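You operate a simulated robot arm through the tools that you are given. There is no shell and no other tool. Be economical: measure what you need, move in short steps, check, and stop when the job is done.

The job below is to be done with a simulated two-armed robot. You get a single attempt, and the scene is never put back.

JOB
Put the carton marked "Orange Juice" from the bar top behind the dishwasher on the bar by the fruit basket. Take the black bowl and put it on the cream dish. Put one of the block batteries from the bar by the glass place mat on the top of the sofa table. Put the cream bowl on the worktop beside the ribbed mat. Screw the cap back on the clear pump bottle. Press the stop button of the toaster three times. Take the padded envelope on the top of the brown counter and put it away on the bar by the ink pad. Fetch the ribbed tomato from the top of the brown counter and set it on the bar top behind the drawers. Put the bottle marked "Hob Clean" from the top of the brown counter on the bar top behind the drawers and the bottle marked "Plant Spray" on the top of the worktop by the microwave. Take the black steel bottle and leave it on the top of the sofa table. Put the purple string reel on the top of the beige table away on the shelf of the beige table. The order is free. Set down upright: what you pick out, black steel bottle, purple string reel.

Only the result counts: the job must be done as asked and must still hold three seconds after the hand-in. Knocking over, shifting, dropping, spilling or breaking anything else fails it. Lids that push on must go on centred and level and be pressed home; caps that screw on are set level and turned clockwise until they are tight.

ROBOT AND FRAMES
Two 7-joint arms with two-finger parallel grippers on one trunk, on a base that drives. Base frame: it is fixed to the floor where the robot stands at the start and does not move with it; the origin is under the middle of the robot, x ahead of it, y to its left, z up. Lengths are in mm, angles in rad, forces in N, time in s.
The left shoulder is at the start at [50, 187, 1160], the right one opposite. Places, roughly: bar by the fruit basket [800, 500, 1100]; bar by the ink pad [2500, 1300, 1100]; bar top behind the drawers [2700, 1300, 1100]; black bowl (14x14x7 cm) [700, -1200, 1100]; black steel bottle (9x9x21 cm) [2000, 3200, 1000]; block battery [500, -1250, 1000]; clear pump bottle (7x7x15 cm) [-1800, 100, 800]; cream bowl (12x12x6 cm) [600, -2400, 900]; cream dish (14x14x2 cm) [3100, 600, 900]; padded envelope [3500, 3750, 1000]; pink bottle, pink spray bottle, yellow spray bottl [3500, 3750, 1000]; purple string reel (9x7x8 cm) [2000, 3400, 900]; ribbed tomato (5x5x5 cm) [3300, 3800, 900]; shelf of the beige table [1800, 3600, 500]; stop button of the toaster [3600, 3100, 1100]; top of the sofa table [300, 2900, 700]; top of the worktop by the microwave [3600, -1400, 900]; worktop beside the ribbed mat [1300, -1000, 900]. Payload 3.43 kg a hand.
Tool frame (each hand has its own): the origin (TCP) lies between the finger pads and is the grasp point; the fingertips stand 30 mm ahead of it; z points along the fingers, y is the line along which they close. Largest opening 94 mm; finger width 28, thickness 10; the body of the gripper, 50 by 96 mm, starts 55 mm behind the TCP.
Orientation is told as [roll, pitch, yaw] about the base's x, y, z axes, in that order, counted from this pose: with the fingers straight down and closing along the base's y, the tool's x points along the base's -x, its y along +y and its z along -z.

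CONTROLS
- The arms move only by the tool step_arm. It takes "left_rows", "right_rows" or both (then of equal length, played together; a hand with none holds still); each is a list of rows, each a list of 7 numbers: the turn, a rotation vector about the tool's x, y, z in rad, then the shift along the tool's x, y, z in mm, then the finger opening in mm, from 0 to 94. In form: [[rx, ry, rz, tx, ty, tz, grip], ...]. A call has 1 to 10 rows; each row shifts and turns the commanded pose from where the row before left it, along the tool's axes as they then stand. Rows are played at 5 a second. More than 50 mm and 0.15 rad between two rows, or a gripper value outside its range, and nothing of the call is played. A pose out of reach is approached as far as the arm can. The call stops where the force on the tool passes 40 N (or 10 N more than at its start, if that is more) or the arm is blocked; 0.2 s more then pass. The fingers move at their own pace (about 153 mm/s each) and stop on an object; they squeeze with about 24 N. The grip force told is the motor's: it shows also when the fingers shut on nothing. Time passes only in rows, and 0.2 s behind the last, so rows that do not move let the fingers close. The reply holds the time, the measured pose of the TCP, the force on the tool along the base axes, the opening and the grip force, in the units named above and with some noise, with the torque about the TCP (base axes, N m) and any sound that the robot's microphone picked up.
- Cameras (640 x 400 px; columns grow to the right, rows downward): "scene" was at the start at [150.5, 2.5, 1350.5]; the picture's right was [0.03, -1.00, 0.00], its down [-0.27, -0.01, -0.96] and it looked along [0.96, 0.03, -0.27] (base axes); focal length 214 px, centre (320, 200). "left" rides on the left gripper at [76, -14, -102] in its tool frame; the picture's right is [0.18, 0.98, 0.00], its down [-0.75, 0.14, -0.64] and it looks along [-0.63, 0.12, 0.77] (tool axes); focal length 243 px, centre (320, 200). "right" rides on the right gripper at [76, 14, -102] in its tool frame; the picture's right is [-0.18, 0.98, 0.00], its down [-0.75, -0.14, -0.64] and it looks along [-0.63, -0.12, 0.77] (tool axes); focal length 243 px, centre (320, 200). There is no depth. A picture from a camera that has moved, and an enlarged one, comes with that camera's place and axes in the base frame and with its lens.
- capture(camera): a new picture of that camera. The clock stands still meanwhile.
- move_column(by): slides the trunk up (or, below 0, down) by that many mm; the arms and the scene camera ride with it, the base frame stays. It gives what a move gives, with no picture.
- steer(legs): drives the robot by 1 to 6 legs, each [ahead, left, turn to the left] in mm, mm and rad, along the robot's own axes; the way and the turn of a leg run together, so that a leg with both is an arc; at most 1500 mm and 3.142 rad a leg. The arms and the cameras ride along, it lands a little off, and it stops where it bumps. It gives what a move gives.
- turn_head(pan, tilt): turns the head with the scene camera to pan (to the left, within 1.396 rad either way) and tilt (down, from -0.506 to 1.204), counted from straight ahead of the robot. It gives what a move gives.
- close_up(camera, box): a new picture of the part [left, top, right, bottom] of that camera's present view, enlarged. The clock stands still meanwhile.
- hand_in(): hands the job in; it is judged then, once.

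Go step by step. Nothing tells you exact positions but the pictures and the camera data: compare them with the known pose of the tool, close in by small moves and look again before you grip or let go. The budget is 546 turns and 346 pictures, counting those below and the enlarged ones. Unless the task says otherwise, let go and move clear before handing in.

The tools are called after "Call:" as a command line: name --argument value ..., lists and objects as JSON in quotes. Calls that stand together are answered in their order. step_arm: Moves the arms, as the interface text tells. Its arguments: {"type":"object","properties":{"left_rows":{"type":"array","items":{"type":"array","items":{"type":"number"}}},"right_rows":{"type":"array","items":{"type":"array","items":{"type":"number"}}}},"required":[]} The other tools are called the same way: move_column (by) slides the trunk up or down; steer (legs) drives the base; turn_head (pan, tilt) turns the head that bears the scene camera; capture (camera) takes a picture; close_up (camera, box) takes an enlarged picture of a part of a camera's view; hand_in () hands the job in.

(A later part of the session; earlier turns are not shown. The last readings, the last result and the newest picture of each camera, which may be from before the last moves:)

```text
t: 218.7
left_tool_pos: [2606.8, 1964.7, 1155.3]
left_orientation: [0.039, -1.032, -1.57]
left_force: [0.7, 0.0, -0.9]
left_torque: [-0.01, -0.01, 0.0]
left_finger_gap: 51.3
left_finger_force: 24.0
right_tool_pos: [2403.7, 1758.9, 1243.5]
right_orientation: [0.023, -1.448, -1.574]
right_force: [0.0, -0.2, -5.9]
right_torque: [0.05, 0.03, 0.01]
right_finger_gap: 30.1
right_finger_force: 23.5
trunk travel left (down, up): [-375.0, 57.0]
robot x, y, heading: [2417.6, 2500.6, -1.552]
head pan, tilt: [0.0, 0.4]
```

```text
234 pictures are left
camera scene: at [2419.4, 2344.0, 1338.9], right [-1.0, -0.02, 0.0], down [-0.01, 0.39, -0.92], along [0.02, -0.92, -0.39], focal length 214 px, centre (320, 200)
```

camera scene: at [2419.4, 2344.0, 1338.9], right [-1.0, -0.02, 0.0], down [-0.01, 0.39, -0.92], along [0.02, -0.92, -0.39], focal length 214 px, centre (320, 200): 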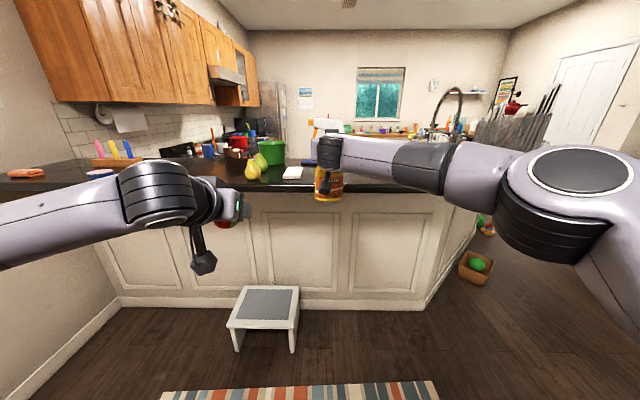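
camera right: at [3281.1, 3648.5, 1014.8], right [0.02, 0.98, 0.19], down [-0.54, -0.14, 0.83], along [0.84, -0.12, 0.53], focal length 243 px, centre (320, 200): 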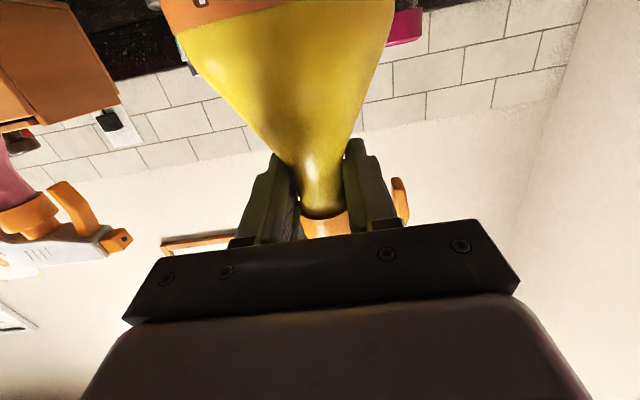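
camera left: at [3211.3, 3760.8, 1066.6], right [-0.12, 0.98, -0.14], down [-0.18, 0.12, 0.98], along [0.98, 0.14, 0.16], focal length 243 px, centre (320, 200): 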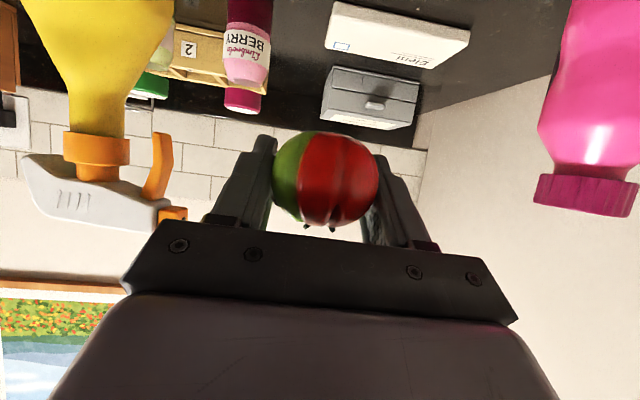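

Call:
close_up --camera "scene" --box '[60, 110, 330, 215]'

Call:
close_up --camera "scene" --box '[240, 110, 420, 210]'

```text
2.37 times, centred on (195, 162) of scene
camera zoom: at [2419.4, 2344.0, 1338.9], right [-1.0, -0.02, 0.0], down [-0.01, 0.39, -0.92], along [0.02, -0.92, -0.39], focal length 508 px, centre (616, 289)
```

zoom: 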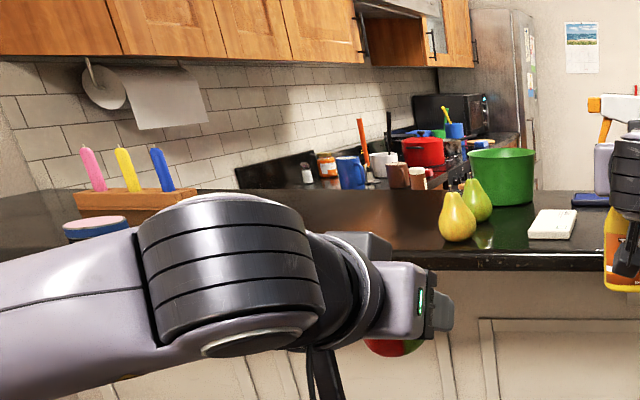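

```text
3.56 times, centred on (330, 160) of scene
camera zoom: at [2419.4, 2344.0, 1338.9], right [-1.0, -0.02, 0.0], down [-0.01, 0.39, -0.92], along [0.02, -0.92, -0.39], focal length 763 px, centre (284, 342)
```

zoom: 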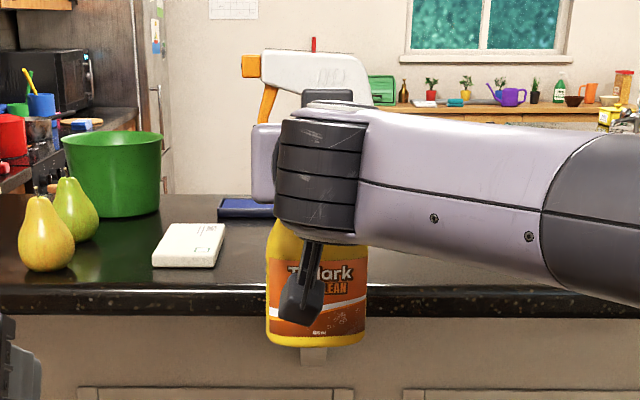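

The ink pad is near [2494, 1240], the pears are at x of about 2710, and the green pot at [2696, 1245]. I'll move over to x of about 2810 to see the free area there.

Call:
steer --legs '[[0, 390, -0.02], [280, 0, 0]]'

Call:
step_arm --left_rows '[[0, 0, 0, -20, 40, -10, 35], [0, 0, 0, -20, 40, -10, 35], [0, 0, 0, -20, 40, -10, 35]]'

Call:
turn_head --pan 0.1 --tilt 0.55

Call:
capture --camera "scene"

Call:
capture --camera "right"

```text
t: 222.7
left_tool_pos: [2990.3, 1686.4, 1155.1]
left_orientation: [0.041, -1.032, -1.577]
left_force: [0.1, -0.4, -0.9]
left_torque: [-0.01, -0.04, 0.0]
left_finger_gap: 51.2
left_finger_force: 24.4
right_tool_pos: [2785.6, 1481.4, 1243.6]
right_orientation: [0.026, -1.448, -1.578]
right_force: [-0.2, 0.0, -6.0]
right_torque: [0.01, 0.0, 0.02]
right_finger_gap: 29.8
right_finger_force: 23.2
trunk travel left (down, up): [-375.0, 57.0]
robot x, y, heading: [2804.6, 2216.8, -1.562]
head pan, tilt: [0.0, 0.4]
```

```text
t: 223.5
left_tool_pos: [3110.0, 1685.2, 1227.6]
left_orientation: [0.04, -1.034, -1.577]
left_force: [-0.1, -0.5, 0.5]
left_torque: [-0.01, 0.04, -0.05]
left_finger_gap: 51.1
left_finger_force: 24.4
right_tool_pos: [2787.6, 1481.3, 1244.1]
right_orientation: [0.022, -1.449, -1.575]
right_force: [1.0, 0.2, -4.8]
right_torque: [0.0, 0.01, -0.04]
right_finger_gap: 29.7
right_finger_force: 24.1
trunk travel left (down, up): [-375.0, 57.0]
robot x, y, heading: [2807.8, 2216.3, -1.563]
head pan, tilt: [0.0, 0.4]
```

```text
t: 224.2
left_tool_pos: [3108.9, 1685.4, 1225.8]
left_orientation: [0.039, -1.034, -1.577]
left_force: [-0.2, -0.7, -1.0]
left_torque: [-0.01, 0.0, 0.0]
left_finger_gap: 51.2
left_finger_force: 24.5
right_tool_pos: [2787.5, 1480.9, 1244.1]
right_orientation: [0.023, -1.452, -1.577]
right_force: [0.1, 0.3, -5.6]
right_torque: [0.01, 0.04, -0.03]
right_finger_gap: 29.9
right_finger_force: 23.9
trunk travel left (down, up): [-375.0, 57.0]
robot x, y, heading: [2802.4, 2216.8, -1.555]
head pan, tilt: [0.099, 0.55]
```

```text
231 pictures are left
camera scene: at [2814.4, 2070.2, 1325.3], right [-0.99, -0.11, 0.0], down [-0.06, 0.52, -0.85], along [0.09, -0.85, -0.52], focal length 214 px, centre (320, 200)
```

scene: 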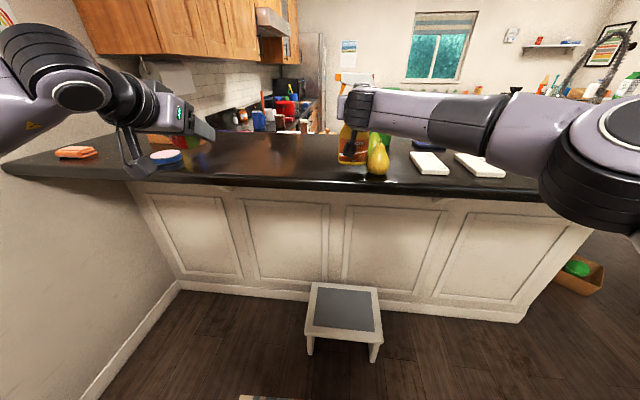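

```text
230 pictures are left
camera right: at [2798.9, 1593.1, 1180.6], right [0.98, -0.01, 0.19], down [-0.15, 0.54, 0.83], along [-0.11, -0.84, 0.53], focal length 243 px, centre (320, 200)
```

right: 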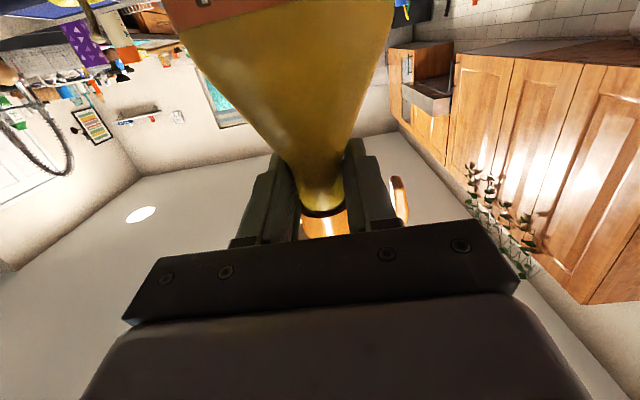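

The bar between the pears and the wall side is free. I'll set the Hob Clean down at about [2830, 1380].

Call:
steer --legs '[[0, 45, 0], [100, 0, 0]]'

Call:
close_up --camera "scene" --box '[200, 70, 440, 220]'

```text
t: 225.8
left_tool_pos: [3154.4, 1582.8, 1227.0]
left_orientation: [0.04, -1.032, -1.578]
left_force: [0.3, -0.1, -0.4]
left_torque: [0.0, -0.01, 0.0]
left_finger_gap: 51.3
left_finger_force: 23.5
right_tool_pos: [2830.6, 1379.7, 1243.4]
right_orientation: [0.024, -1.449, -1.58]
right_force: [0.2, -0.2, -5.0]
right_torque: [-0.05, -0.02, -0.03]
right_finger_gap: 30.0
right_finger_force: 23.7
trunk travel left (down, up): [-375.0, 57.0]
robot x, y, heading: [2851.1, 2113.4, -1.561]
head pan, tilt: [0.099, 0.55]
```

```text
2.67 times, centred on (320, 145) of scene
camera zoom: at [2860.0, 1968.0, 1325.1], right [-0.99, -0.11, 0.0], down [-0.06, 0.52, -0.85], along [0.09, -0.85, -0.52], focal length 572 px, centre (320, 347)
```

zoom: 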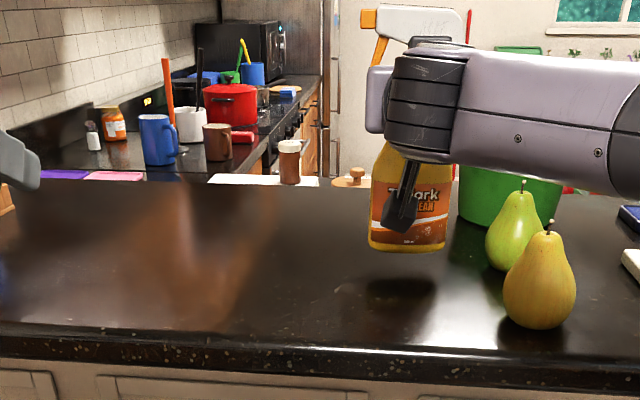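

Call:
step_arm --right_rows '[[0, 0, 0, 8, 0, 1, 25], [0, 0, 0, 6, 0, 0.7, 25], [0, 0, 0, 3, 0, 0.3, 25], [0, 0, 0, 0, 0, 0, 25]]'

Call:
step_arm --right_rows '[[0, 0, 0, 3, 0, 0.3, 25], [0, 0, 0, 0, 0, 0, 25]]'

Call:
step_arm --right_rows '[[0, 0, 0, 3, 0, 0.3, 25], [0, 0, 0, 0, 0, 0, 25]]'

```text
t: 226.8
left_tool_pos: [3154.3, 1582.8, 1227.6]
left_orientation: [0.039, -1.034, -1.577]
left_force: [-0.4, -0.3, -0.5]
left_torque: [0.0, 0.0, 0.0]
left_finger_gap: 51.0
left_finger_force: 23.7
right_tool_pos: [2830.5, 1381.1, 1227.2]
right_orientation: [0.024, -1.448, -1.58]
right_force: [0.2, 0.3, -5.4]
right_torque: [0.01, -0.01, 0.01]
right_finger_gap: 29.8
right_finger_force: 24.0
trunk travel left (down, up): [-375.0, 57.0]
robot x, y, heading: [2853.2, 2117.3, -1.567]
head pan, tilt: [0.099, 0.55]
```

```text
t: 227.4
left_tool_pos: [3153.9, 1582.1, 1225.9]
left_orientation: [0.041, -1.035, -1.578]
left_force: [0.5, -0.2, -0.2]
left_torque: [-0.02, 0.02, -0.03]
left_finger_gap: 51.1
left_finger_force: 24.0
right_tool_pos: [2832.1, 1380.6, 1223.8]
right_orientation: [0.025, -1.449, -1.581]
right_force: [-0.1, 0.2, -5.2]
right_torque: [0.04, 0.0, -0.01]
right_finger_gap: 29.9
right_finger_force: 24.2
trunk travel left (down, up): [-375.0, 57.0]
robot x, y, heading: [2852.5, 2118.2, -1.562]
head pan, tilt: [0.099, 0.55]
```

```text
t: 228.0
left_tool_pos: [3153.6, 1582.2, 1225.7]
left_orientation: [0.04, -1.035, -1.578]
left_force: [0.3, 0.6, -1.6]
left_torque: [-0.02, 0.04, 0.0]
left_finger_gap: 51.0
left_finger_force: 24.2
right_tool_pos: [2831.9, 1382.3, 1220.3]
right_orientation: [0.023, -1.449, -1.58]
right_force: [0.1, 0.1, -5.8]
right_torque: [0.05, -0.02, -0.04]
right_finger_gap: 29.8
right_finger_force: 24.1
trunk travel left (down, up): [-375.0, 57.0]
robot x, y, heading: [2851.3, 2116.2, -1.561]
head pan, tilt: [0.099, 0.55]
```

Call:
step_arm --right_rows '[[0, 0, 0, 4, 0, 0.5, 25], [0, 0, 0, 0, 0, 0, 25]]'

Call:
step_arm --right_rows '[[0, 0, 0, 3, 0, 0.3, 25], [0, 0, 0, 0, 0, 0, 25]]'

Call:
step_arm --right_rows '[[0, 0, 0, 3, 0, 0.3, 25], [0, 0, 0, 0, 0, 0, 25]]'

Call:
close_up --camera "scene" --box '[300, 110, 400, 185]'

```text
t: 228.6
left_tool_pos: [3154.3, 1584.1, 1225.9]
left_orientation: [0.042, -1.035, -1.578]
left_force: [-0.5, -0.6, -0.9]
left_torque: [-0.02, 0.01, 0.01]
left_finger_gap: 51.1
left_finger_force: 24.6
right_tool_pos: [2831.2, 1383.9, 1219.7]
right_orientation: [0.021, -1.454, -1.578]
right_force: [1.4, -1.2, 5.1]
right_torque: [-0.46, 0.08, 0.05]
right_finger_gap: 29.9
right_finger_force: 24.2
trunk travel left (down, up): [-375.0, 57.0]
robot x, y, heading: [2853.0, 2115.5, -1.561]
head pan, tilt: [0.099, 0.55]
```

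```text
t: 229.2
left_tool_pos: [3154.5, 1584.7, 1227.1]
left_orientation: [0.04, -1.035, -1.579]
left_force: [0.2, -0.5, 0.0]
left_torque: [-0.01, -0.02, -0.02]
left_finger_gap: 50.9
left_finger_force: 24.3
right_tool_pos: [2830.5, 1383.3, 1220.4]
right_orientation: [0.017, -1.46, -1.577]
right_force: [0.7, -3.9, 18.2]
right_torque: [-1.11, 0.29, 0.07]
right_finger_gap: 29.8
right_finger_force: 23.9
trunk travel left (down, up): [-375.0, 57.0]
robot x, y, heading: [2850.4, 2117.9, -1.564]
head pan, tilt: [0.099, 0.55]
```

```text
t: 229.8
left_tool_pos: [3154.1, 1586.0, 1229.3]
left_orientation: [0.04, -1.038, -1.579]
left_force: [-0.7, 0.2, -0.6]
left_torque: [-0.02, 0.02, -0.04]
left_finger_gap: 51.0
left_finger_force: 24.2
right_tool_pos: [2832.0, 1383.8, 1219.5]
right_orientation: [0.007, -1.465, -1.561]
right_force: [1.3, -0.8, 25.6]
right_torque: [-1.08, 0.17, -0.01]
right_finger_gap: 29.9
right_finger_force: 24.2
trunk travel left (down, up): [-375.0, 57.0]
robot x, y, heading: [2852.4, 2115.2, -1.565]
head pan, tilt: [0.099, 0.55]
```

```text
5.33 times, centred on (350, 148) of scene
camera zoom: at [2860.2, 1972.8, 1326.0], right [-0.99, -0.11, 0.0], down [-0.06, 0.52, -0.85], along [0.09, -0.85, -0.52], focal length 1144 px, centre (160, 480)
```

zoom: 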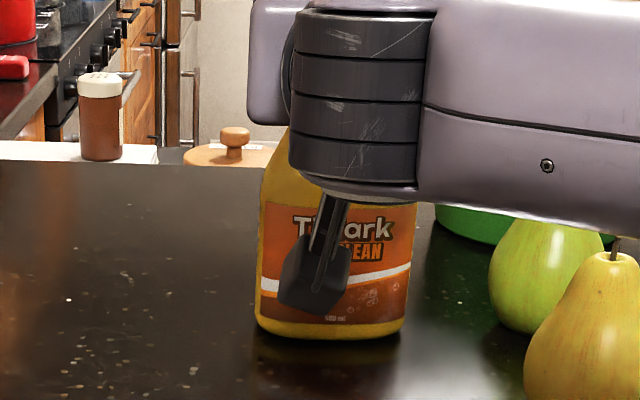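

Solid contact. Ease the pressure, then open moderately and withdraw straight back.

Call:
step_arm --right_rows '[[0, 0, 0, -6, 0, -0.7, 25], [0, 0, 0, 0, 0, 0, 25]]'

Call:
step_arm --right_rows '[[0, 0, 0, 0, 0, 0, 44], [0, 0, 0, 4, 0, 0.5, 56], [0, 0, 0, 4, 0, 0, 62], [0, 0, 0, 0, 0, 0, 62]]'

Call:
capture --camera "right"

```text
t: 230.4
left_tool_pos: [3154.8, 1585.3, 1227.0]
left_orientation: [0.04, -1.034, -1.579]
left_force: [-0.7, 0.1, 0.1]
left_torque: [-0.01, 0.0, 0.01]
left_finger_gap: 50.6
left_finger_force: 24.2
right_tool_pos: [2831.1, 1383.6, 1220.1]
right_orientation: [0.011, -1.454, -1.568]
right_force: [-1.6, -1.2, 14.5]
right_torque: [-0.61, 0.38, -0.02]
right_finger_gap: 30.1
right_finger_force: 24.2
trunk travel left (down, up): [-375.0, 57.0]
robot x, y, heading: [2851.8, 2118.7, -1.562]
head pan, tilt: [0.099, 0.55]
```

```text
t: 231.4
left_tool_pos: [3154.0, 1583.0, 1227.2]
left_orientation: [0.04, -1.032, -1.578]
left_force: [-0.4, -0.3, -0.2]
left_torque: [-0.01, 0.02, 0.0]
left_finger_gap: 51.0
left_finger_force: 23.5
right_tool_pos: [2832.7, 1380.9, 1208.9]
right_orientation: [0.026, -1.451, -1.58]
right_force: [0.3, -0.1, -0.9]
right_torque: [-0.03, -0.03, 0.0]
right_finger_gap: 62.0
right_finger_force: 0.2
trunk travel left (down, up): [-375.0, 57.0]
robot x, y, heading: [2850.6, 2116.7, -1.566]
head pan, tilt: [0.099, 0.55]
```

```text
227 pictures are left
camera right: at [2844.4, 1492.0, 1145.5], right [0.98, -0.01, 0.19], down [-0.15, 0.54, 0.83], along [-0.11, -0.84, 0.53], focal length 243 px, centre (320, 200)
```

right: 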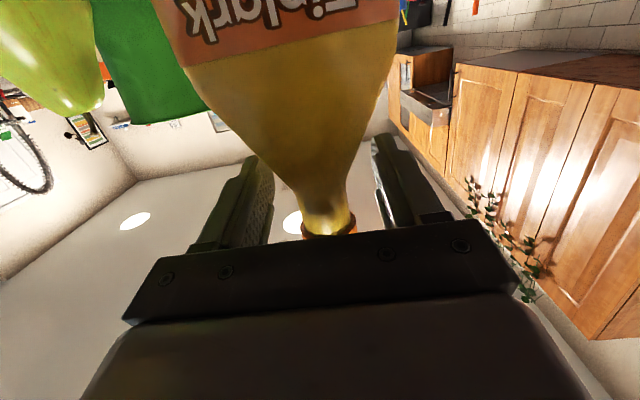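

Call:
steer --legs '[[-150, 0, 0]]'

Call:
capture --camera "scene"

```text
t: 232.8
left_tool_pos: [3150.8, 1734.3, 1226.9]
left_orientation: [0.039, -1.034, -1.581]
left_force: [-0.3, -0.3, -0.2]
left_torque: [-0.01, -0.01, 0.01]
left_finger_gap: 50.7
left_finger_force: 24.2
right_tool_pos: [2828.2, 1530.8, 1209.5]
right_orientation: [0.026, -1.45, -1.582]
right_force: [0.7, -0.4, -0.1]
right_torque: [0.02, 0.0, 0.02]
right_finger_gap: 62.0
right_finger_force: 0.0
trunk travel left (down, up): [-375.0, 57.0]
robot x, y, heading: [2849.7, 2267.2, -1.563]
head pan, tilt: [0.099, 0.55]
```

```text
226 pictures are left
camera scene: at [2858.4, 2120.3, 1325.5], right [-0.99, -0.11, 0.0], down [-0.06, 0.52, -0.85], along [0.09, -0.85, -0.52], focal length 214 px, centre (320, 200)
```

scene: 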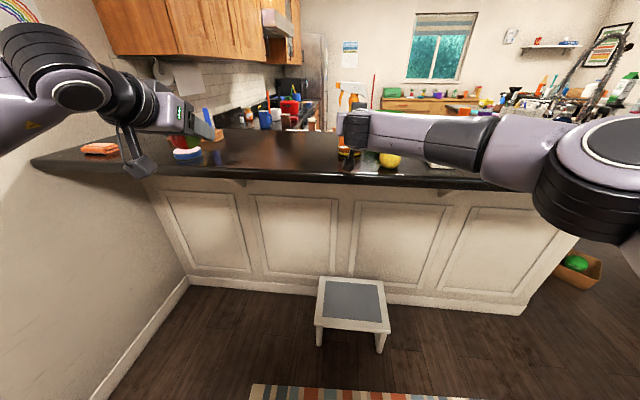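

Hob Clean stands. Now the tomato goes to about [2830, 1485], in front of it: bring the left hand inward and the right hand out and up.

Call:
step_arm --left_rows '[[0, 0, 0, 0, -40, 0, 35], [0, 0, 0, 0, -40, 0, 35], [0, 0, 0, 0, -40, 0, 35], [0, 0, 0, 0, -40, 0, 35], [0, 0, 0, 0, -40, 0, 35]]' --right_rows '[[0, 0, 0, -20, -40, -10, 62], [0, 0, 0, -20, -40, -10, 62], [0, 0, 0, -20, -40, -10, 62], [0, 0, 0, -20, -40, -10, 62], [0, 0, 0, 0, -40, 0, 62]]'

Call:
steer --legs '[[0, -115, 0], [245, 0, 0]]'

Call:
capture --camera "left"

Call:
capture --camera "scene"

```text
t: 234.0
left_tool_pos: [2952.6, 1725.5, 1219.6]
left_orientation: [0.043, -1.033, -1.583]
left_force: [-0.9, 0.3, -2.1]
left_torque: [-0.04, 0.01, 0.0]
left_finger_gap: 51.0
left_finger_force: 23.4
right_tool_pos: [2624.6, 1558.6, 1293.5]
right_orientation: [0.038, -1.448, -1.597]
right_force: [0.5, 0.8, 0.2]
right_torque: [0.04, -0.01, 0.05]
right_finger_gap: 62.0
right_finger_force: 0.1
trunk travel left (down, up): [-375.0, 57.0]
robot x, y, heading: [2848.4, 2268.2, -1.563]
head pan, tilt: [0.099, 0.55]
```

```text
t: 236.7
left_tool_pos: [2840.9, 1469.3, 1221.3]
left_orientation: [0.041, -1.034, -1.58]
left_force: [0.6, -0.7, -0.3]
left_torque: [-0.01, 0.01, -0.02]
left_finger_gap: 50.5
left_finger_force: 23.7
right_tool_pos: [2513.5, 1302.7, 1293.3]
right_orientation: [0.025, -1.452, -1.583]
right_force: [-0.4, 0.3, 0.3]
right_torque: [-0.04, 0.03, 0.03]
right_finger_gap: 62.0
right_finger_force: 0.1
trunk travel left (down, up): [-375.0, 57.0]
robot x, y, heading: [2736.4, 2012.0, -1.564]
head pan, tilt: [0.099, 0.55]
```

```text
225 pictures are left
camera left: at [2824.3, 1596.2, 1206.8], right [0.98, 0.12, -0.14], down [0.12, 0.17, 0.98], along [0.14, -0.98, 0.15], focal length 243 px, centre (320, 200)
```

left: 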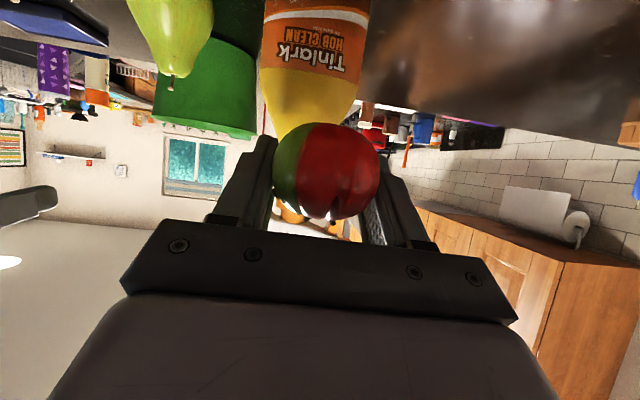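

```text
224 pictures are left
camera scene: at [2745.1, 1863.0, 1325.2], right [-0.99, -0.11, 0.0], down [-0.06, 0.52, -0.85], along [0.09, -0.85, -0.52], focal length 214 px, centre (320, 200)
```

scene: 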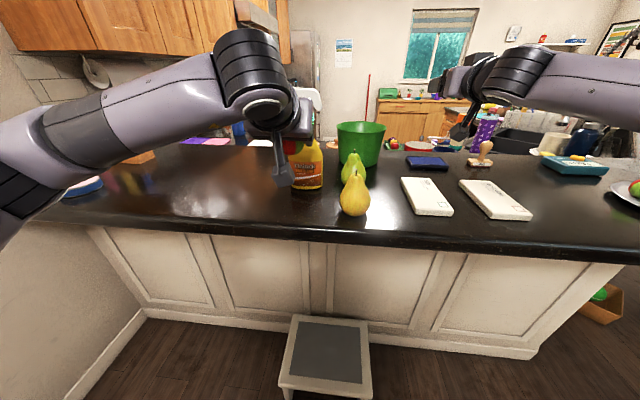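

Call:
step_arm --left_rows '[[0, 0, 0, 0, 25, -5, 35], [0, 0, 0, 0, 25, -5, 35], [0, 0, 0, 30, 0, 18, 35], [0, 0, 0, 30, 0, 18, 35], [0, 0, 0, 26, 0, 15.5, 35], [0, 0, 0, 0, 0, 0, 35]]'

Call:
step_arm --left_rows '[[0, 0, 0, 4, 0, 2.5, 35], [0, 0, 0, 4, 0, 2.5, 35], [0, 0, 0, 0, 0, 0, 35]]'

Call:
capture --camera "left"

```text
t: 238.1
left_tool_pos: [2892.9, 1480.9, 1123.4]
left_orientation: [0.04, -1.035, -1.579]
left_force: [0.1, 0.3, -0.3]
left_torque: [-0.06, -0.03, -0.05]
left_finger_gap: 50.5
left_finger_force: 24.2
right_tool_pos: [2513.2, 1303.2, 1294.1]
right_orientation: [0.026, -1.451, -1.585]
right_force: [-0.3, -0.5, 0.3]
right_torque: [0.01, 0.01, 0.0]
right_finger_gap: 62.2
right_finger_force: 0.1
trunk travel left (down, up): [-375.0, 57.0]
robot x, y, heading: [2737.4, 2013.1, -1.558]
head pan, tilt: [0.099, 0.55]
```

```text
t: 238.9
left_tool_pos: [2894.4, 1480.8, 1116.3]
left_orientation: [0.041, -1.034, -1.582]
left_force: [0.6, -0.1, -0.7]
left_torque: [-0.01, 0.01, 0.01]
left_finger_gap: 50.5
left_finger_force: 24.3
right_tool_pos: [2512.4, 1302.8, 1293.9]
right_orientation: [0.027, -1.451, -1.584]
right_force: [0.3, -0.5, -0.3]
right_torque: [0.01, 0.0, 0.01]
right_finger_gap: 62.0
right_finger_force: 0.0
trunk travel left (down, up): [-375.0, 57.0]
robot x, y, heading: [2737.8, 2010.0, -1.562]
head pan, tilt: [0.099, 0.55]
```

```text
223 pictures are left
camera left: at [2877.1, 1606.6, 1101.8], right [0.98, 0.12, -0.14], down [0.12, 0.17, 0.98], along [0.14, -0.98, 0.15], focal length 243 px, centre (320, 200)
```

left: 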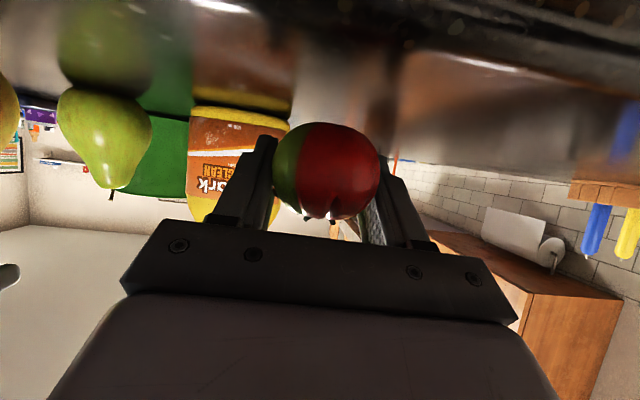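

Call:
step_arm --left_rows '[[0, 0, 0, 4.3, 0, 2.6, 35], [0, 0, 0, 0, 0, 0, 35]]'

Call:
step_arm --left_rows '[[0, 0, 0, 2.6, 0, 1.5, 35], [0, 0, 0, 0, 0, 0, 35]]'

Call:
step_arm --left_rows '[[0, 0, 0, 2.6, 0, 1.5, 35], [0, 0, 0, 0, 0, 0, 35]]'

Call:
step_arm --left_rows '[[0, 0, 0, 2.6, 0, 1.5, 35], [0, 0, 0, 0, 0, 0, 35]]'

```text
t: 239.5
left_tool_pos: [2894.5, 1480.2, 1109.8]
left_orientation: [0.04, -1.034, -1.582]
left_force: [0.4, 0.4, -0.9]
left_torque: [-0.01, 0.01, -0.02]
left_finger_gap: 50.2
left_finger_force: 24.4
right_tool_pos: [2514.1, 1303.1, 1293.7]
right_orientation: [0.027, -1.453, -1.585]
right_force: [-0.6, 0.4, 0.7]
right_torque: [-0.02, 0.02, -0.02]
right_finger_gap: 61.8
right_finger_force: 0.1
trunk travel left (down, up): [-375.0, 57.0]
robot x, y, heading: [2736.2, 2013.6, -1.562]
head pan, tilt: [0.099, 0.55]
```

```text
t: 240.1
left_tool_pos: [2893.8, 1480.6, 1108.5]
left_orientation: [0.041, -1.031, -1.582]
left_force: [-0.2, 0.4, -1.1]
left_torque: [0.01, -0.01, 0.01]
left_finger_gap: 50.5
left_finger_force: 24.3
right_tool_pos: [2511.8, 1304.0, 1294.1]
right_orientation: [0.027, -1.45, -1.583]
right_force: [-0.2, 0.2, -0.6]
right_torque: [-0.01, 0.03, -0.01]
right_finger_gap: 62.1
right_finger_force: 0.0
trunk travel left (down, up): [-375.0, 57.0]
robot x, y, heading: [2734.0, 2013.2, -1.566]
head pan, tilt: [0.099, 0.55]
```

```text
t: 240.7
left_tool_pos: [2893.7, 1478.9, 1105.2]
left_orientation: [0.04, -1.035, -1.582]
left_force: [-0.1, -0.7, -1.2]
left_torque: [-0.03, -0.02, -0.01]
left_finger_gap: 50.7
left_finger_force: 24.3
right_tool_pos: [2513.2, 1303.6, 1294.0]
right_orientation: [0.027, -1.45, -1.585]
right_force: [0.4, 0.3, -0.4]
right_torque: [-0.06, -0.04, 0.0]
right_finger_gap: 62.1
right_finger_force: 0.0
trunk travel left (down, up): [-375.0, 57.0]
robot x, y, heading: [2735.2, 2013.6, -1.565]
head pan, tilt: [0.099, 0.55]
```

```text
t: 241.3
left_tool_pos: [2893.4, 1478.8, 1103.7]
left_orientation: [0.04, -1.035, -1.581]
left_force: [-0.6, -0.1, -1.0]
left_torque: [-0.01, -0.01, 0.0]
left_finger_gap: 50.2
left_finger_force: 24.0
right_tool_pos: [2514.4, 1303.0, 1294.1]
right_orientation: [0.027, -1.45, -1.585]
right_force: [-0.1, 0.8, 0.6]
right_torque: [0.02, -0.02, -0.03]
right_finger_gap: 62.1
right_finger_force: 0.1
trunk travel left (down, up): [-375.0, 57.0]
robot x, y, heading: [2738.9, 2010.7, -1.563]
head pan, tilt: [0.099, 0.55]
```

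Call:
step_arm --left_rows '[[0, 0, 0, 2.6, 0, 1.5, 35], [0, 0, 0, 0, 0, 0, 35]]'

Call:
step_arm --left_rows '[[0, 0, 0, 2.6, 0, 1.5, 35], [0, 0, 0, 0, 0, 0, 35]]'

```text
t: 241.9
left_tool_pos: [2893.2, 1480.2, 1101.9]
left_orientation: [0.04, -1.034, -1.58]
left_force: [-0.5, -0.6, 1.5]
left_torque: [0.02, 0.01, 0.0]
left_finger_gap: 50.6
left_finger_force: 24.2
right_tool_pos: [2513.3, 1303.0, 1292.9]
right_orientation: [0.025, -1.452, -1.583]
right_force: [0.1, 0.6, -0.1]
right_torque: [0.03, -0.02, 0.05]
right_finger_gap: 62.1
right_finger_force: 0.0
trunk travel left (down, up): [-375.0, 57.0]
robot x, y, heading: [2738.5, 2008.1, -1.56]
head pan, tilt: [0.099, 0.55]
```

```text
t: 242.5
left_tool_pos: [2894.1, 1480.9, 1102.2]
left_orientation: [0.036, -1.043, -1.576]
left_force: [1.0, -4.0, 14.9]
left_torque: [0.07, 0.11, 0.05]
left_finger_gap: 50.3
left_finger_force: 23.7
right_tool_pos: [2513.3, 1304.7, 1294.3]
right_orientation: [0.03, -1.451, -1.588]
right_force: [0.4, -0.3, 0.3]
right_torque: [0.03, 0.0, 0.02]
right_finger_gap: 61.9
right_finger_force: 0.1
trunk travel left (down, up): [-375.0, 57.0]
robot x, y, heading: [2735.8, 2010.3, -1.563]
head pan, tilt: [0.099, 0.55]
```

Tomato rests on the bar. Raise 2 mm, open and withdraw along the hand axis.

Call:
step_arm --left_rows '[[0, 0, 0, -2.6, 0, -1.5, 35], [0, 0, 0, 0, 0, 0, 60], [0, 0, 0, 0, 0, 0, 90], [0, 0, 0, 0, 0, -20, 90], [0, 0, 0, 0, 0, -40, 90], [0, 0, 0, 0, 0, -40, 90], [0, 0, 0, -20, 0, -40, 90]]'

Call:
steer --legs '[[-250, 0, 0]]'

Call:
capture --camera "scene"

```text
t: 244.1
left_tool_pos: [2890.6, 1587.4, 1189.7]
left_orientation: [0.043, -1.033, -1.582]
left_force: [0.2, -0.2, 1.0]
left_torque: [0.01, 0.0, 0.01]
left_finger_gap: 89.8
left_finger_force: 0.2
right_tool_pos: [2512.4, 1303.7, 1293.6]
right_orientation: [0.025, -1.45, -1.586]
right_force: [-0.5, 0.2, 0.3]
right_torque: [-0.01, 0.03, 0.01]
right_finger_gap: 62.0
right_finger_force: 0.1
trunk travel left (down, up): [-375.0, 57.0]
robot x, y, heading: [2736.2, 2013.8, -1.564]
head pan, tilt: [0.099, 0.55]
```

```text
t: 245.9
left_tool_pos: [2888.6, 1831.3, 1189.3]
left_orientation: [0.041, -1.036, -1.58]
left_force: [0.6, 0.2, 0.2]
left_torque: [0.01, -0.03, 0.05]
left_finger_gap: 90.3
left_finger_force: 0.0
right_tool_pos: [2512.5, 1547.3, 1293.8]
right_orientation: [0.025, -1.45, -1.583]
right_force: [0.2, -0.4, 0.2]
right_torque: [-0.03, 0.01, -0.01]
right_finger_gap: 62.0
right_finger_force: 0.0
trunk travel left (down, up): [-375.0, 57.0]
robot x, y, heading: [2734.0, 2254.7, -1.565]
head pan, tilt: [0.099, 0.55]
```

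```text
222 pictures are left
camera scene: at [2743.5, 2107.7, 1325.5], right [-0.99, -0.11, 0.0], down [-0.06, 0.52, -0.85], along [0.09, -0.85, -0.52], focal length 214 px, centre (320, 200)
```

scene: 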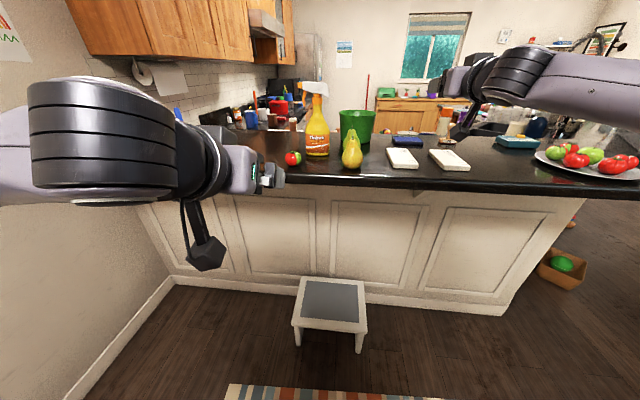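

Both items stand on the bar. Back to the counter for the toaster, envelope and Plant Spray.

Call:
steer --legs '[[0, 0, 1.57], [-50, 650, 0]]'

Call:
turn_head --pan 0.1 --tilt 0.45

Call:
capture --camera "scene"

```text
t: 253.3
left_tool_pos: [3108.3, 3062.8, 1188.2]
left_orientation: [0.039, -1.033, -0.006]
left_force: [-0.2, 0.6, -0.2]
left_torque: [0.03, 0.02, 0.01]
left_finger_gap: 90.3
left_finger_force: 0.1
right_tool_pos: [3392.9, 2687.3, 1294.2]
right_orientation: [0.025, -1.45, -0.01]
right_force: [-0.5, 0.3, 0.3]
right_torque: [0.0, -0.01, 0.0]
right_finger_gap: 62.0
right_finger_force: 0.0
trunk travel left (down, up): [-375.0, 57.0]
robot x, y, heading: [2684.0, 2907.7, 0.011]
head pan, tilt: [0.099, 0.55]
```

```text
t: 254.0
left_tool_pos: [3109.0, 3062.0, 1189.4]
left_orientation: [0.04, -1.033, -0.007]
left_force: [-0.8, -0.9, -0.3]
left_torque: [0.01, 0.02, 0.01]
left_finger_gap: 90.1
left_finger_force: 0.0
right_tool_pos: [3392.7, 2686.5, 1293.4]
right_orientation: [0.027, -1.451, -0.015]
right_force: [-0.2, 0.3, 0.3]
right_torque: [0.02, -0.03, -0.03]
right_finger_gap: 62.3
right_finger_force: 0.1
trunk travel left (down, up): [-375.0, 57.0]
robot x, y, heading: [2680.3, 2907.7, 0.011]
head pan, tilt: [0.099, 0.45]
```

```text
221 pictures are left
camera scene: at [2832.3, 2918.2, 1334.4], right [0.11, -0.99, 0.0], down [-0.43, -0.05, -0.9], along [0.89, 0.1, -0.44], focal length 214 px, centre (320, 200)
```

scene: 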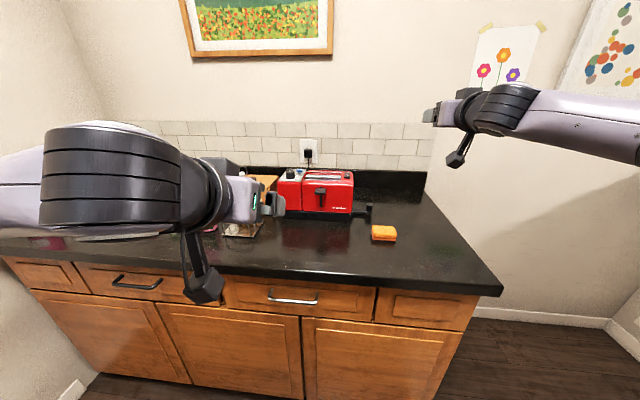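

Call:
close_up --camera "scene" --box '[264, 150, 376, 220]'

```text
5.71 times, centred on (320, 185) of scene
camera zoom: at [2832.3, 2918.2, 1334.4], right [0.11, -0.99, 0.0], down [-0.43, -0.05, -0.9], along [0.89, 0.1, -0.44], focal length 1226 px, centre (320, 286)
```

zoom: 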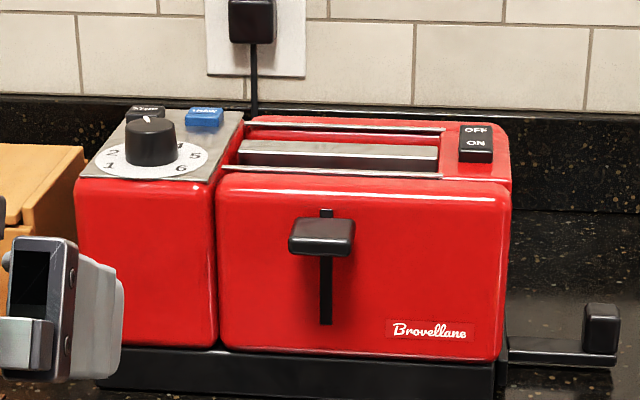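

Call:
close_up --camera "scene" --box '[280, 164, 312, 184]'

```text
16.00 times, centred on (296, 174) of scene
camera zoom: at [2832.3, 2918.2, 1334.4], right [0.11, -0.99, 0.0], down [-0.43, -0.05, -0.9], along [0.89, 0.1, -0.44], focal length 3432 px, centre (704, 616)
```

zoom: 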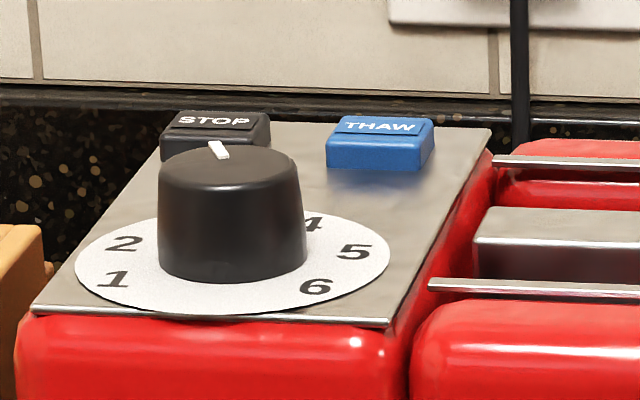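

STOP is the black button behind the dial. I'll drive in closer, turn the left hand straight down with fingers closed, and look from above.

Call:
step_arm --left_rows '[[0, 0.148, 0, -10, 0, -20, 40], [0, 0.148, 0, -10, 0, -20, 0], [0, 0.148, 0, -10, 0, -20, 0], [0, 0.148, 0, -10, 0, -20, 0], [0, 0.148, 0, -10, 0, -20, 0], [0, 0.148, 0, -10, 0, -10, 0], [0, 0.148, 0, 0, 0, 0, 0]]'

Call:
steer --legs '[[0, 90, 0], [230, 0, 0]]'

Call:
capture --camera "left"

Call:
capture --camera "scene"

```text
t: 255.6
left_tool_pos: [3084.6, 3059.6, 1307.4]
left_orientation: [0.018, 0.003, 0.028]
left_force: [0.5, 0.7, 0.7]
left_torque: [0.02, 0.0, -0.01]
left_finger_gap: 0.0
left_finger_force: 23.8
right_tool_pos: [3392.1, 2685.9, 1293.2]
right_orientation: [0.027, -1.451, -0.017]
right_force: [-0.2, -0.5, 1.1]
right_torque: [0.01, 0.02, -0.01]
right_finger_gap: 62.3
right_finger_force: 0.1
trunk travel left (down, up): [-375.0, 57.0]
robot x, y, heading: [2686.5, 2913.4, 0.007]
head pan, tilt: [0.099, 0.45]
```

```text
t: 258.0
left_tool_pos: [3312.8, 3152.5, 1306.6]
left_orientation: [0.021, 0.001, 0.027]
left_force: [0.7, 0.4, -1.4]
left_torque: [-0.01, 0.05, -0.02]
left_finger_gap: 0.2
left_finger_force: 24.0
right_tool_pos: [3620.5, 2779.4, 1293.7]
right_orientation: [0.025, -1.45, -0.01]
right_force: [0.3, 0.0, -1.2]
right_torque: [0.02, -0.02, 0.03]
right_finger_gap: 61.9
right_finger_force: 0.0
trunk travel left (down, up): [-375.0, 57.0]
robot x, y, heading: [2912.1, 3003.7, 0.012]
head pan, tilt: [0.099, 0.45]
```

```text
218 pictures are left
camera left: at [3237.9, 3133.8, 1408.3], right [-0.21, 0.98, 0.02], down [0.75, 0.15, 0.64], along [0.63, 0.15, -0.77], focal length 243 px, centre (320, 200)
```

left: 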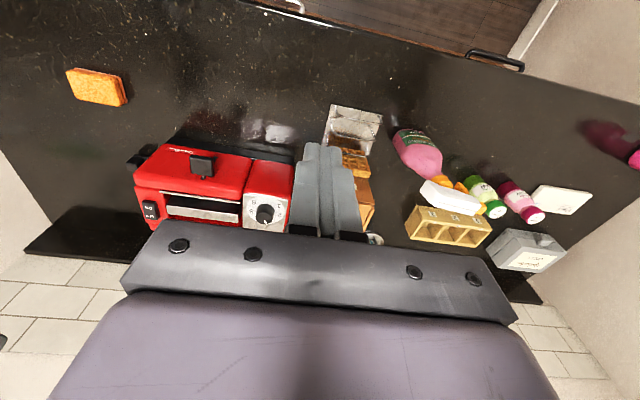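

```text
217 pictures are left
camera scene: at [3060.4, 3010.4, 1334.3], right [0.11, -0.99, 0.0], down [-0.43, -0.05, -0.9], along [0.89, 0.1, -0.44], focal length 214 px, centre (320, 200)
```

scene: 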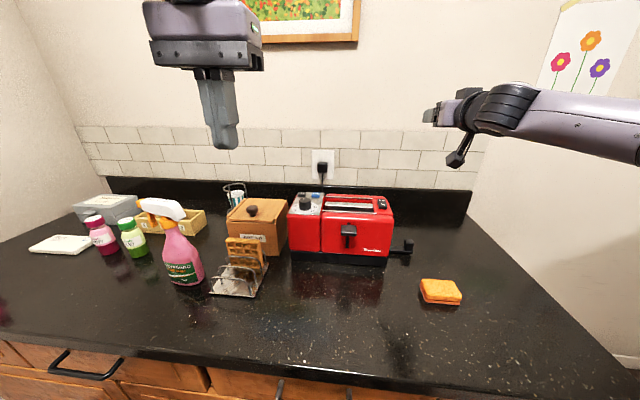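

Call:
close_up --camera "scene" --box '[280, 185, 328, 215]'

Call:
close_up --camera "left" --box '[220, 150, 316, 240]'

```text
13.33 times, centred on (304, 200) of scene
camera zoom: at [3060.4, 3010.4, 1334.3], right [0.11, -0.99, 0.0], down [-0.43, -0.05, -0.9], along [0.89, 0.1, -0.44], focal length 2860 px, centre (533, 200)
```

zoom: 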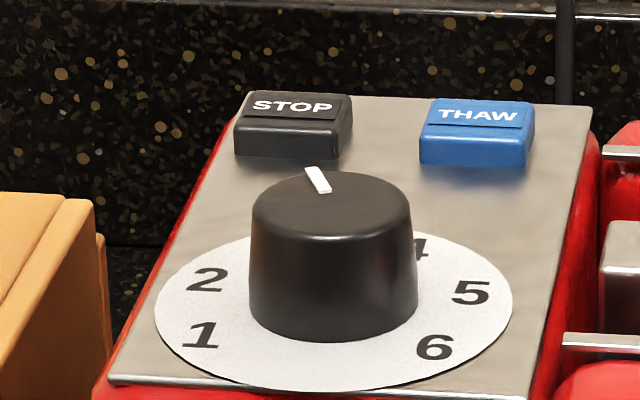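

```text
4.44 times, centred on (268, 195) of left
camera zoom: at [3237.9, 3133.8, 1408.3], right [-0.21, 0.98, 0.02], down [0.75, 0.15, 0.64], along [0.63, 0.15, -0.77], focal length 1078 px, centre (551, 222)
```

zoom: 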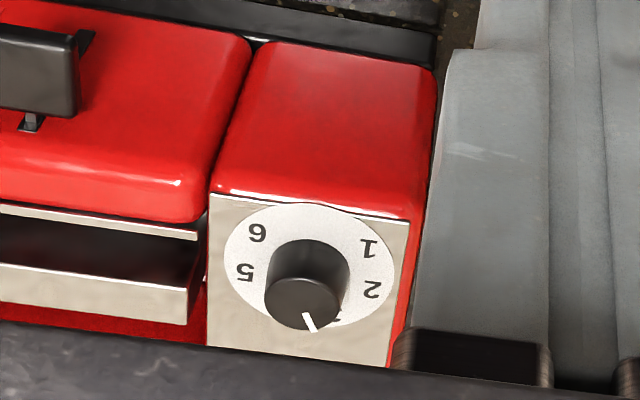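

Triangulation puts STOP at about x 3615–3650, y 3130, z about 1070. I need to be closer, so I'll edge forward and view it from the hand beside it.

Call:
steer --legs '[[80, 0, 0]]'

Call:
step_arm --left_rows '[[0, 0, 0, -40, 8, 10, 0], [0, 0, 0, -40, 8, 20, 0], [0, 0, 0, -40, 8, 20, 0], [0, 0, 0, -30, 8, 20, 0], [0, 0, 0, 0, 0, 0, 0]]'

Call:
capture --camera "left"

```text
t: 259.1
left_tool_pos: [3368.4, 3153.5, 1306.3]
left_orientation: [0.021, 0.003, 0.03]
left_force: [-0.9, 0.4, -0.1]
left_torque: [0.03, -0.02, 0.0]
left_finger_gap: 0.1
left_finger_force: 24.6
right_tool_pos: [3676.3, 2779.8, 1291.9]
right_orientation: [0.022, -1.447, -0.008]
right_force: [0.8, 0.2, 0.5]
right_torque: [-0.01, 0.01, 0.0]
right_finger_gap: 62.0
right_finger_force: 0.1
trunk travel left (down, up): [-375.0, 57.0]
robot x, y, heading: [2967.5, 3000.5, 0.011]
head pan, tilt: [0.099, 0.45]
stopped in leg 1: the robot was blocked; the commanded pose is now the measured one
```

```text
t: 260.3
left_tool_pos: [3519.7, 3190.1, 1233.6]
left_orientation: [0.02, 0.005, 0.03]
left_force: [1.0, 0.1, -0.4]
left_torque: [-0.03, -0.02, 0.0]
left_finger_gap: 0.0
left_finger_force: 23.9
right_tool_pos: [3678.4, 2780.3, 1289.8]
right_orientation: [0.017, -1.444, -0.001]
right_force: [0.2, -0.1, -0.7]
right_torque: [0.0, 0.02, 0.02]
right_finger_gap: 61.9
right_finger_force: 0.0
trunk travel left (down, up): [-375.0, 57.0]
robot x, y, heading: [2967.3, 2999.4, 0.008]
head pan, tilt: [0.099, 0.45]
```

```text
214 pictures are left
camera left: at [3444.4, 3171.1, 1334.6], right [-0.21, 0.98, 0.02], down [0.75, 0.15, 0.64], along [0.62, 0.15, -0.77], focal length 243 px, centre (320, 200)
```

left: 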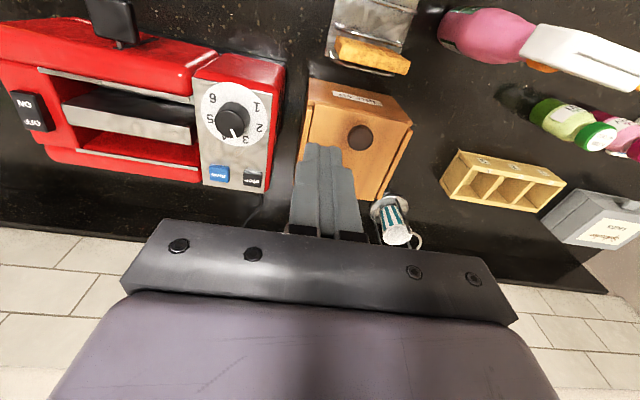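

STOP is at about [3644, 3128, 1067]. Moving the fingertips above it.

Call:
step_arm --left_rows '[[0, 0, 0, -40, -20, 0, 0], [0, 0, 0, -40, -20, 0, 0], [0, 0, 0, -42, -22, 0, 0], [0, 0, 0, 0, 0, 45, 0], [0, 0, 0, 0, 0, 45, 0], [0, 0, 0, 0, 0, 0, 0]]'

Call:
capture --camera "left"

Call:
close_up --camera "scene" --box '[250, 130, 362, 225]'

```text
t: 261.7
left_tool_pos: [3537.6, 3149.3, 1124.6]
left_orientation: [0.021, 0.006, 0.031]
left_force: [-0.6, -0.6, -0.5]
left_torque: [0.01, 0.0, 0.0]
left_finger_gap: 0.0
left_finger_force: 24.5
left hand out of reach, approached as far as the arm can: row 1, 2, 3
right_tool_pos: [3678.7, 2780.0, 1290.7]
right_orientation: [0.017, -1.444, -0.003]
right_force: [-0.3, -0.2, 0.3]
right_torque: [-0.01, -0.02, 0.0]
right_finger_gap: 62.0
right_finger_force: 0.1
trunk travel left (down, up): [-375.0, 57.0]
robot x, y, heading: [2969.2, 3001.6, 0.005]
head pan, tilt: [0.099, 0.45]
```

```text
213 pictures are left
camera left: at [3461.3, 3130.5, 1225.5], right [-0.22, 0.98, 0.02], down [0.75, 0.15, 0.64], along [0.62, 0.15, -0.77], focal length 243 px, centre (320, 200)
```

left: 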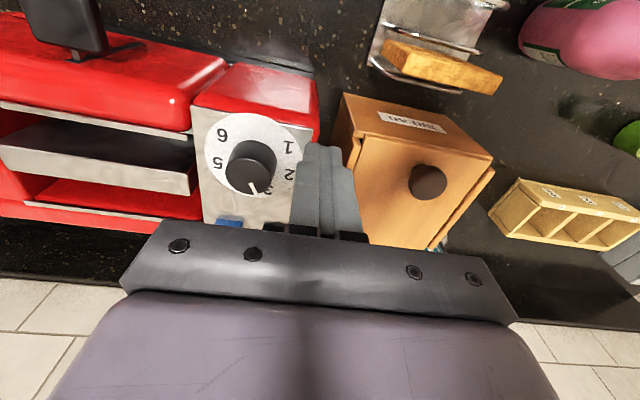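

```text
4.21 times, centred on (306, 178) of scene
camera zoom: at [3116.6, 3011.0, 1334.4], right [0.11, -0.99, 0.0], down [-0.43, -0.05, -0.9], along [0.89, 0.1, -0.44], focal length 903 px, centre (379, 295)
```

zoom: 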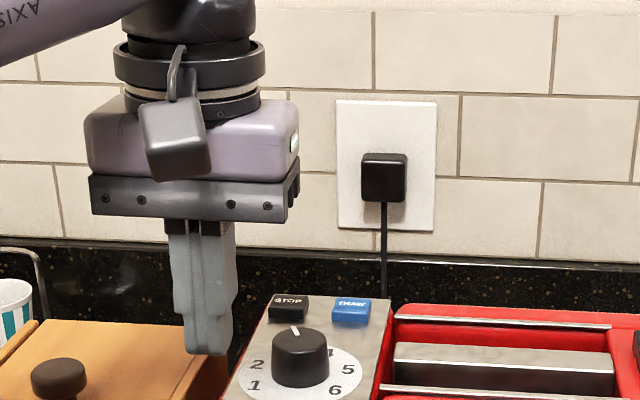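

Vertical reach ends near x 3538, so I'll tilt the hand 0.6 rad to gain reach.

Call:
step_arm --left_rows '[[0, 0, 0, 0, 0, -45, 0], [0, -0.15, 0, 0, 0, 0, 0], [0, -0.15, 0, 0, 0, 0, 0], [0, -0.15, 0, 0, 0, 0, 0], [0, -0.15, 0, 0, 0, 0, 0], [0, 0, 0, -21, -7, 28.5, 0], [0, 0, 0, -21, -7, 28.5, 0], [0, 0, 0, -21, -8, 28.5, 0], [0, 0, 0, 0, 0, 0, 0]]'

Call:
capture --camera "left"

Call:
close_up --camera "scene" --box '[250, 130, 362, 225]'

```text
t: 263.7
left_tool_pos: [3636.5, 3128.7, 1135.1]
left_orientation: [0.027, -0.593, 0.016]
left_force: [0.5, -0.1, 0.9]
left_torque: [0.02, -0.04, 0.03]
left_finger_gap: 0.2
left_finger_force: 24.1
right_tool_pos: [3678.6, 2780.0, 1291.3]
right_orientation: [0.014, -1.445, -0.003]
right_force: [0.0, 0.3, -0.1]
right_torque: [-0.01, -0.04, 0.0]
right_finger_gap: 62.1
right_finger_force: 0.2
trunk travel left (down, up): [-375.0, 57.0]
robot x, y, heading: [2967.5, 3002.0, 0.012]
head pan, tilt: [0.099, 0.45]
```

```text
211 pictures are left
camera left: at [3516.7, 3109.9, 1175.8], right [-0.18, 0.98, -0.08], down [0.26, 0.13, 0.96], along [0.95, 0.15, -0.28], focal length 243 px, centre (320, 200)
```

left: 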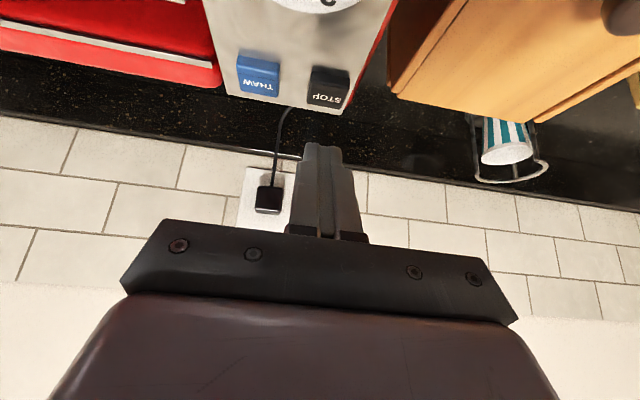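

```text
4.21 times, centred on (306, 178) of scene
camera zoom: at [3116.5, 3011.3, 1334.4], right [0.11, -0.99, 0.0], down [-0.43, -0.05, -0.9], along [0.9, 0.1, -0.43], focal length 903 px, centre (379, 295)
```

zoom: 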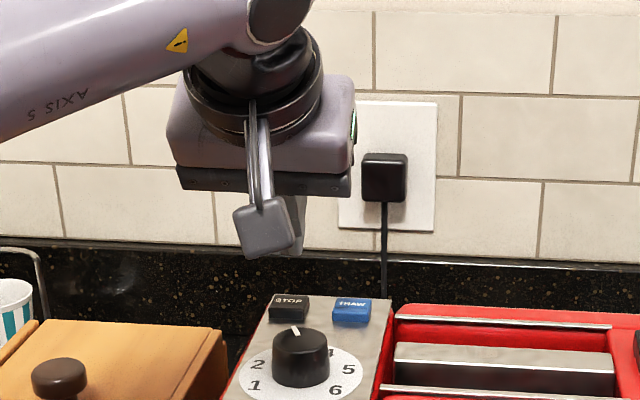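

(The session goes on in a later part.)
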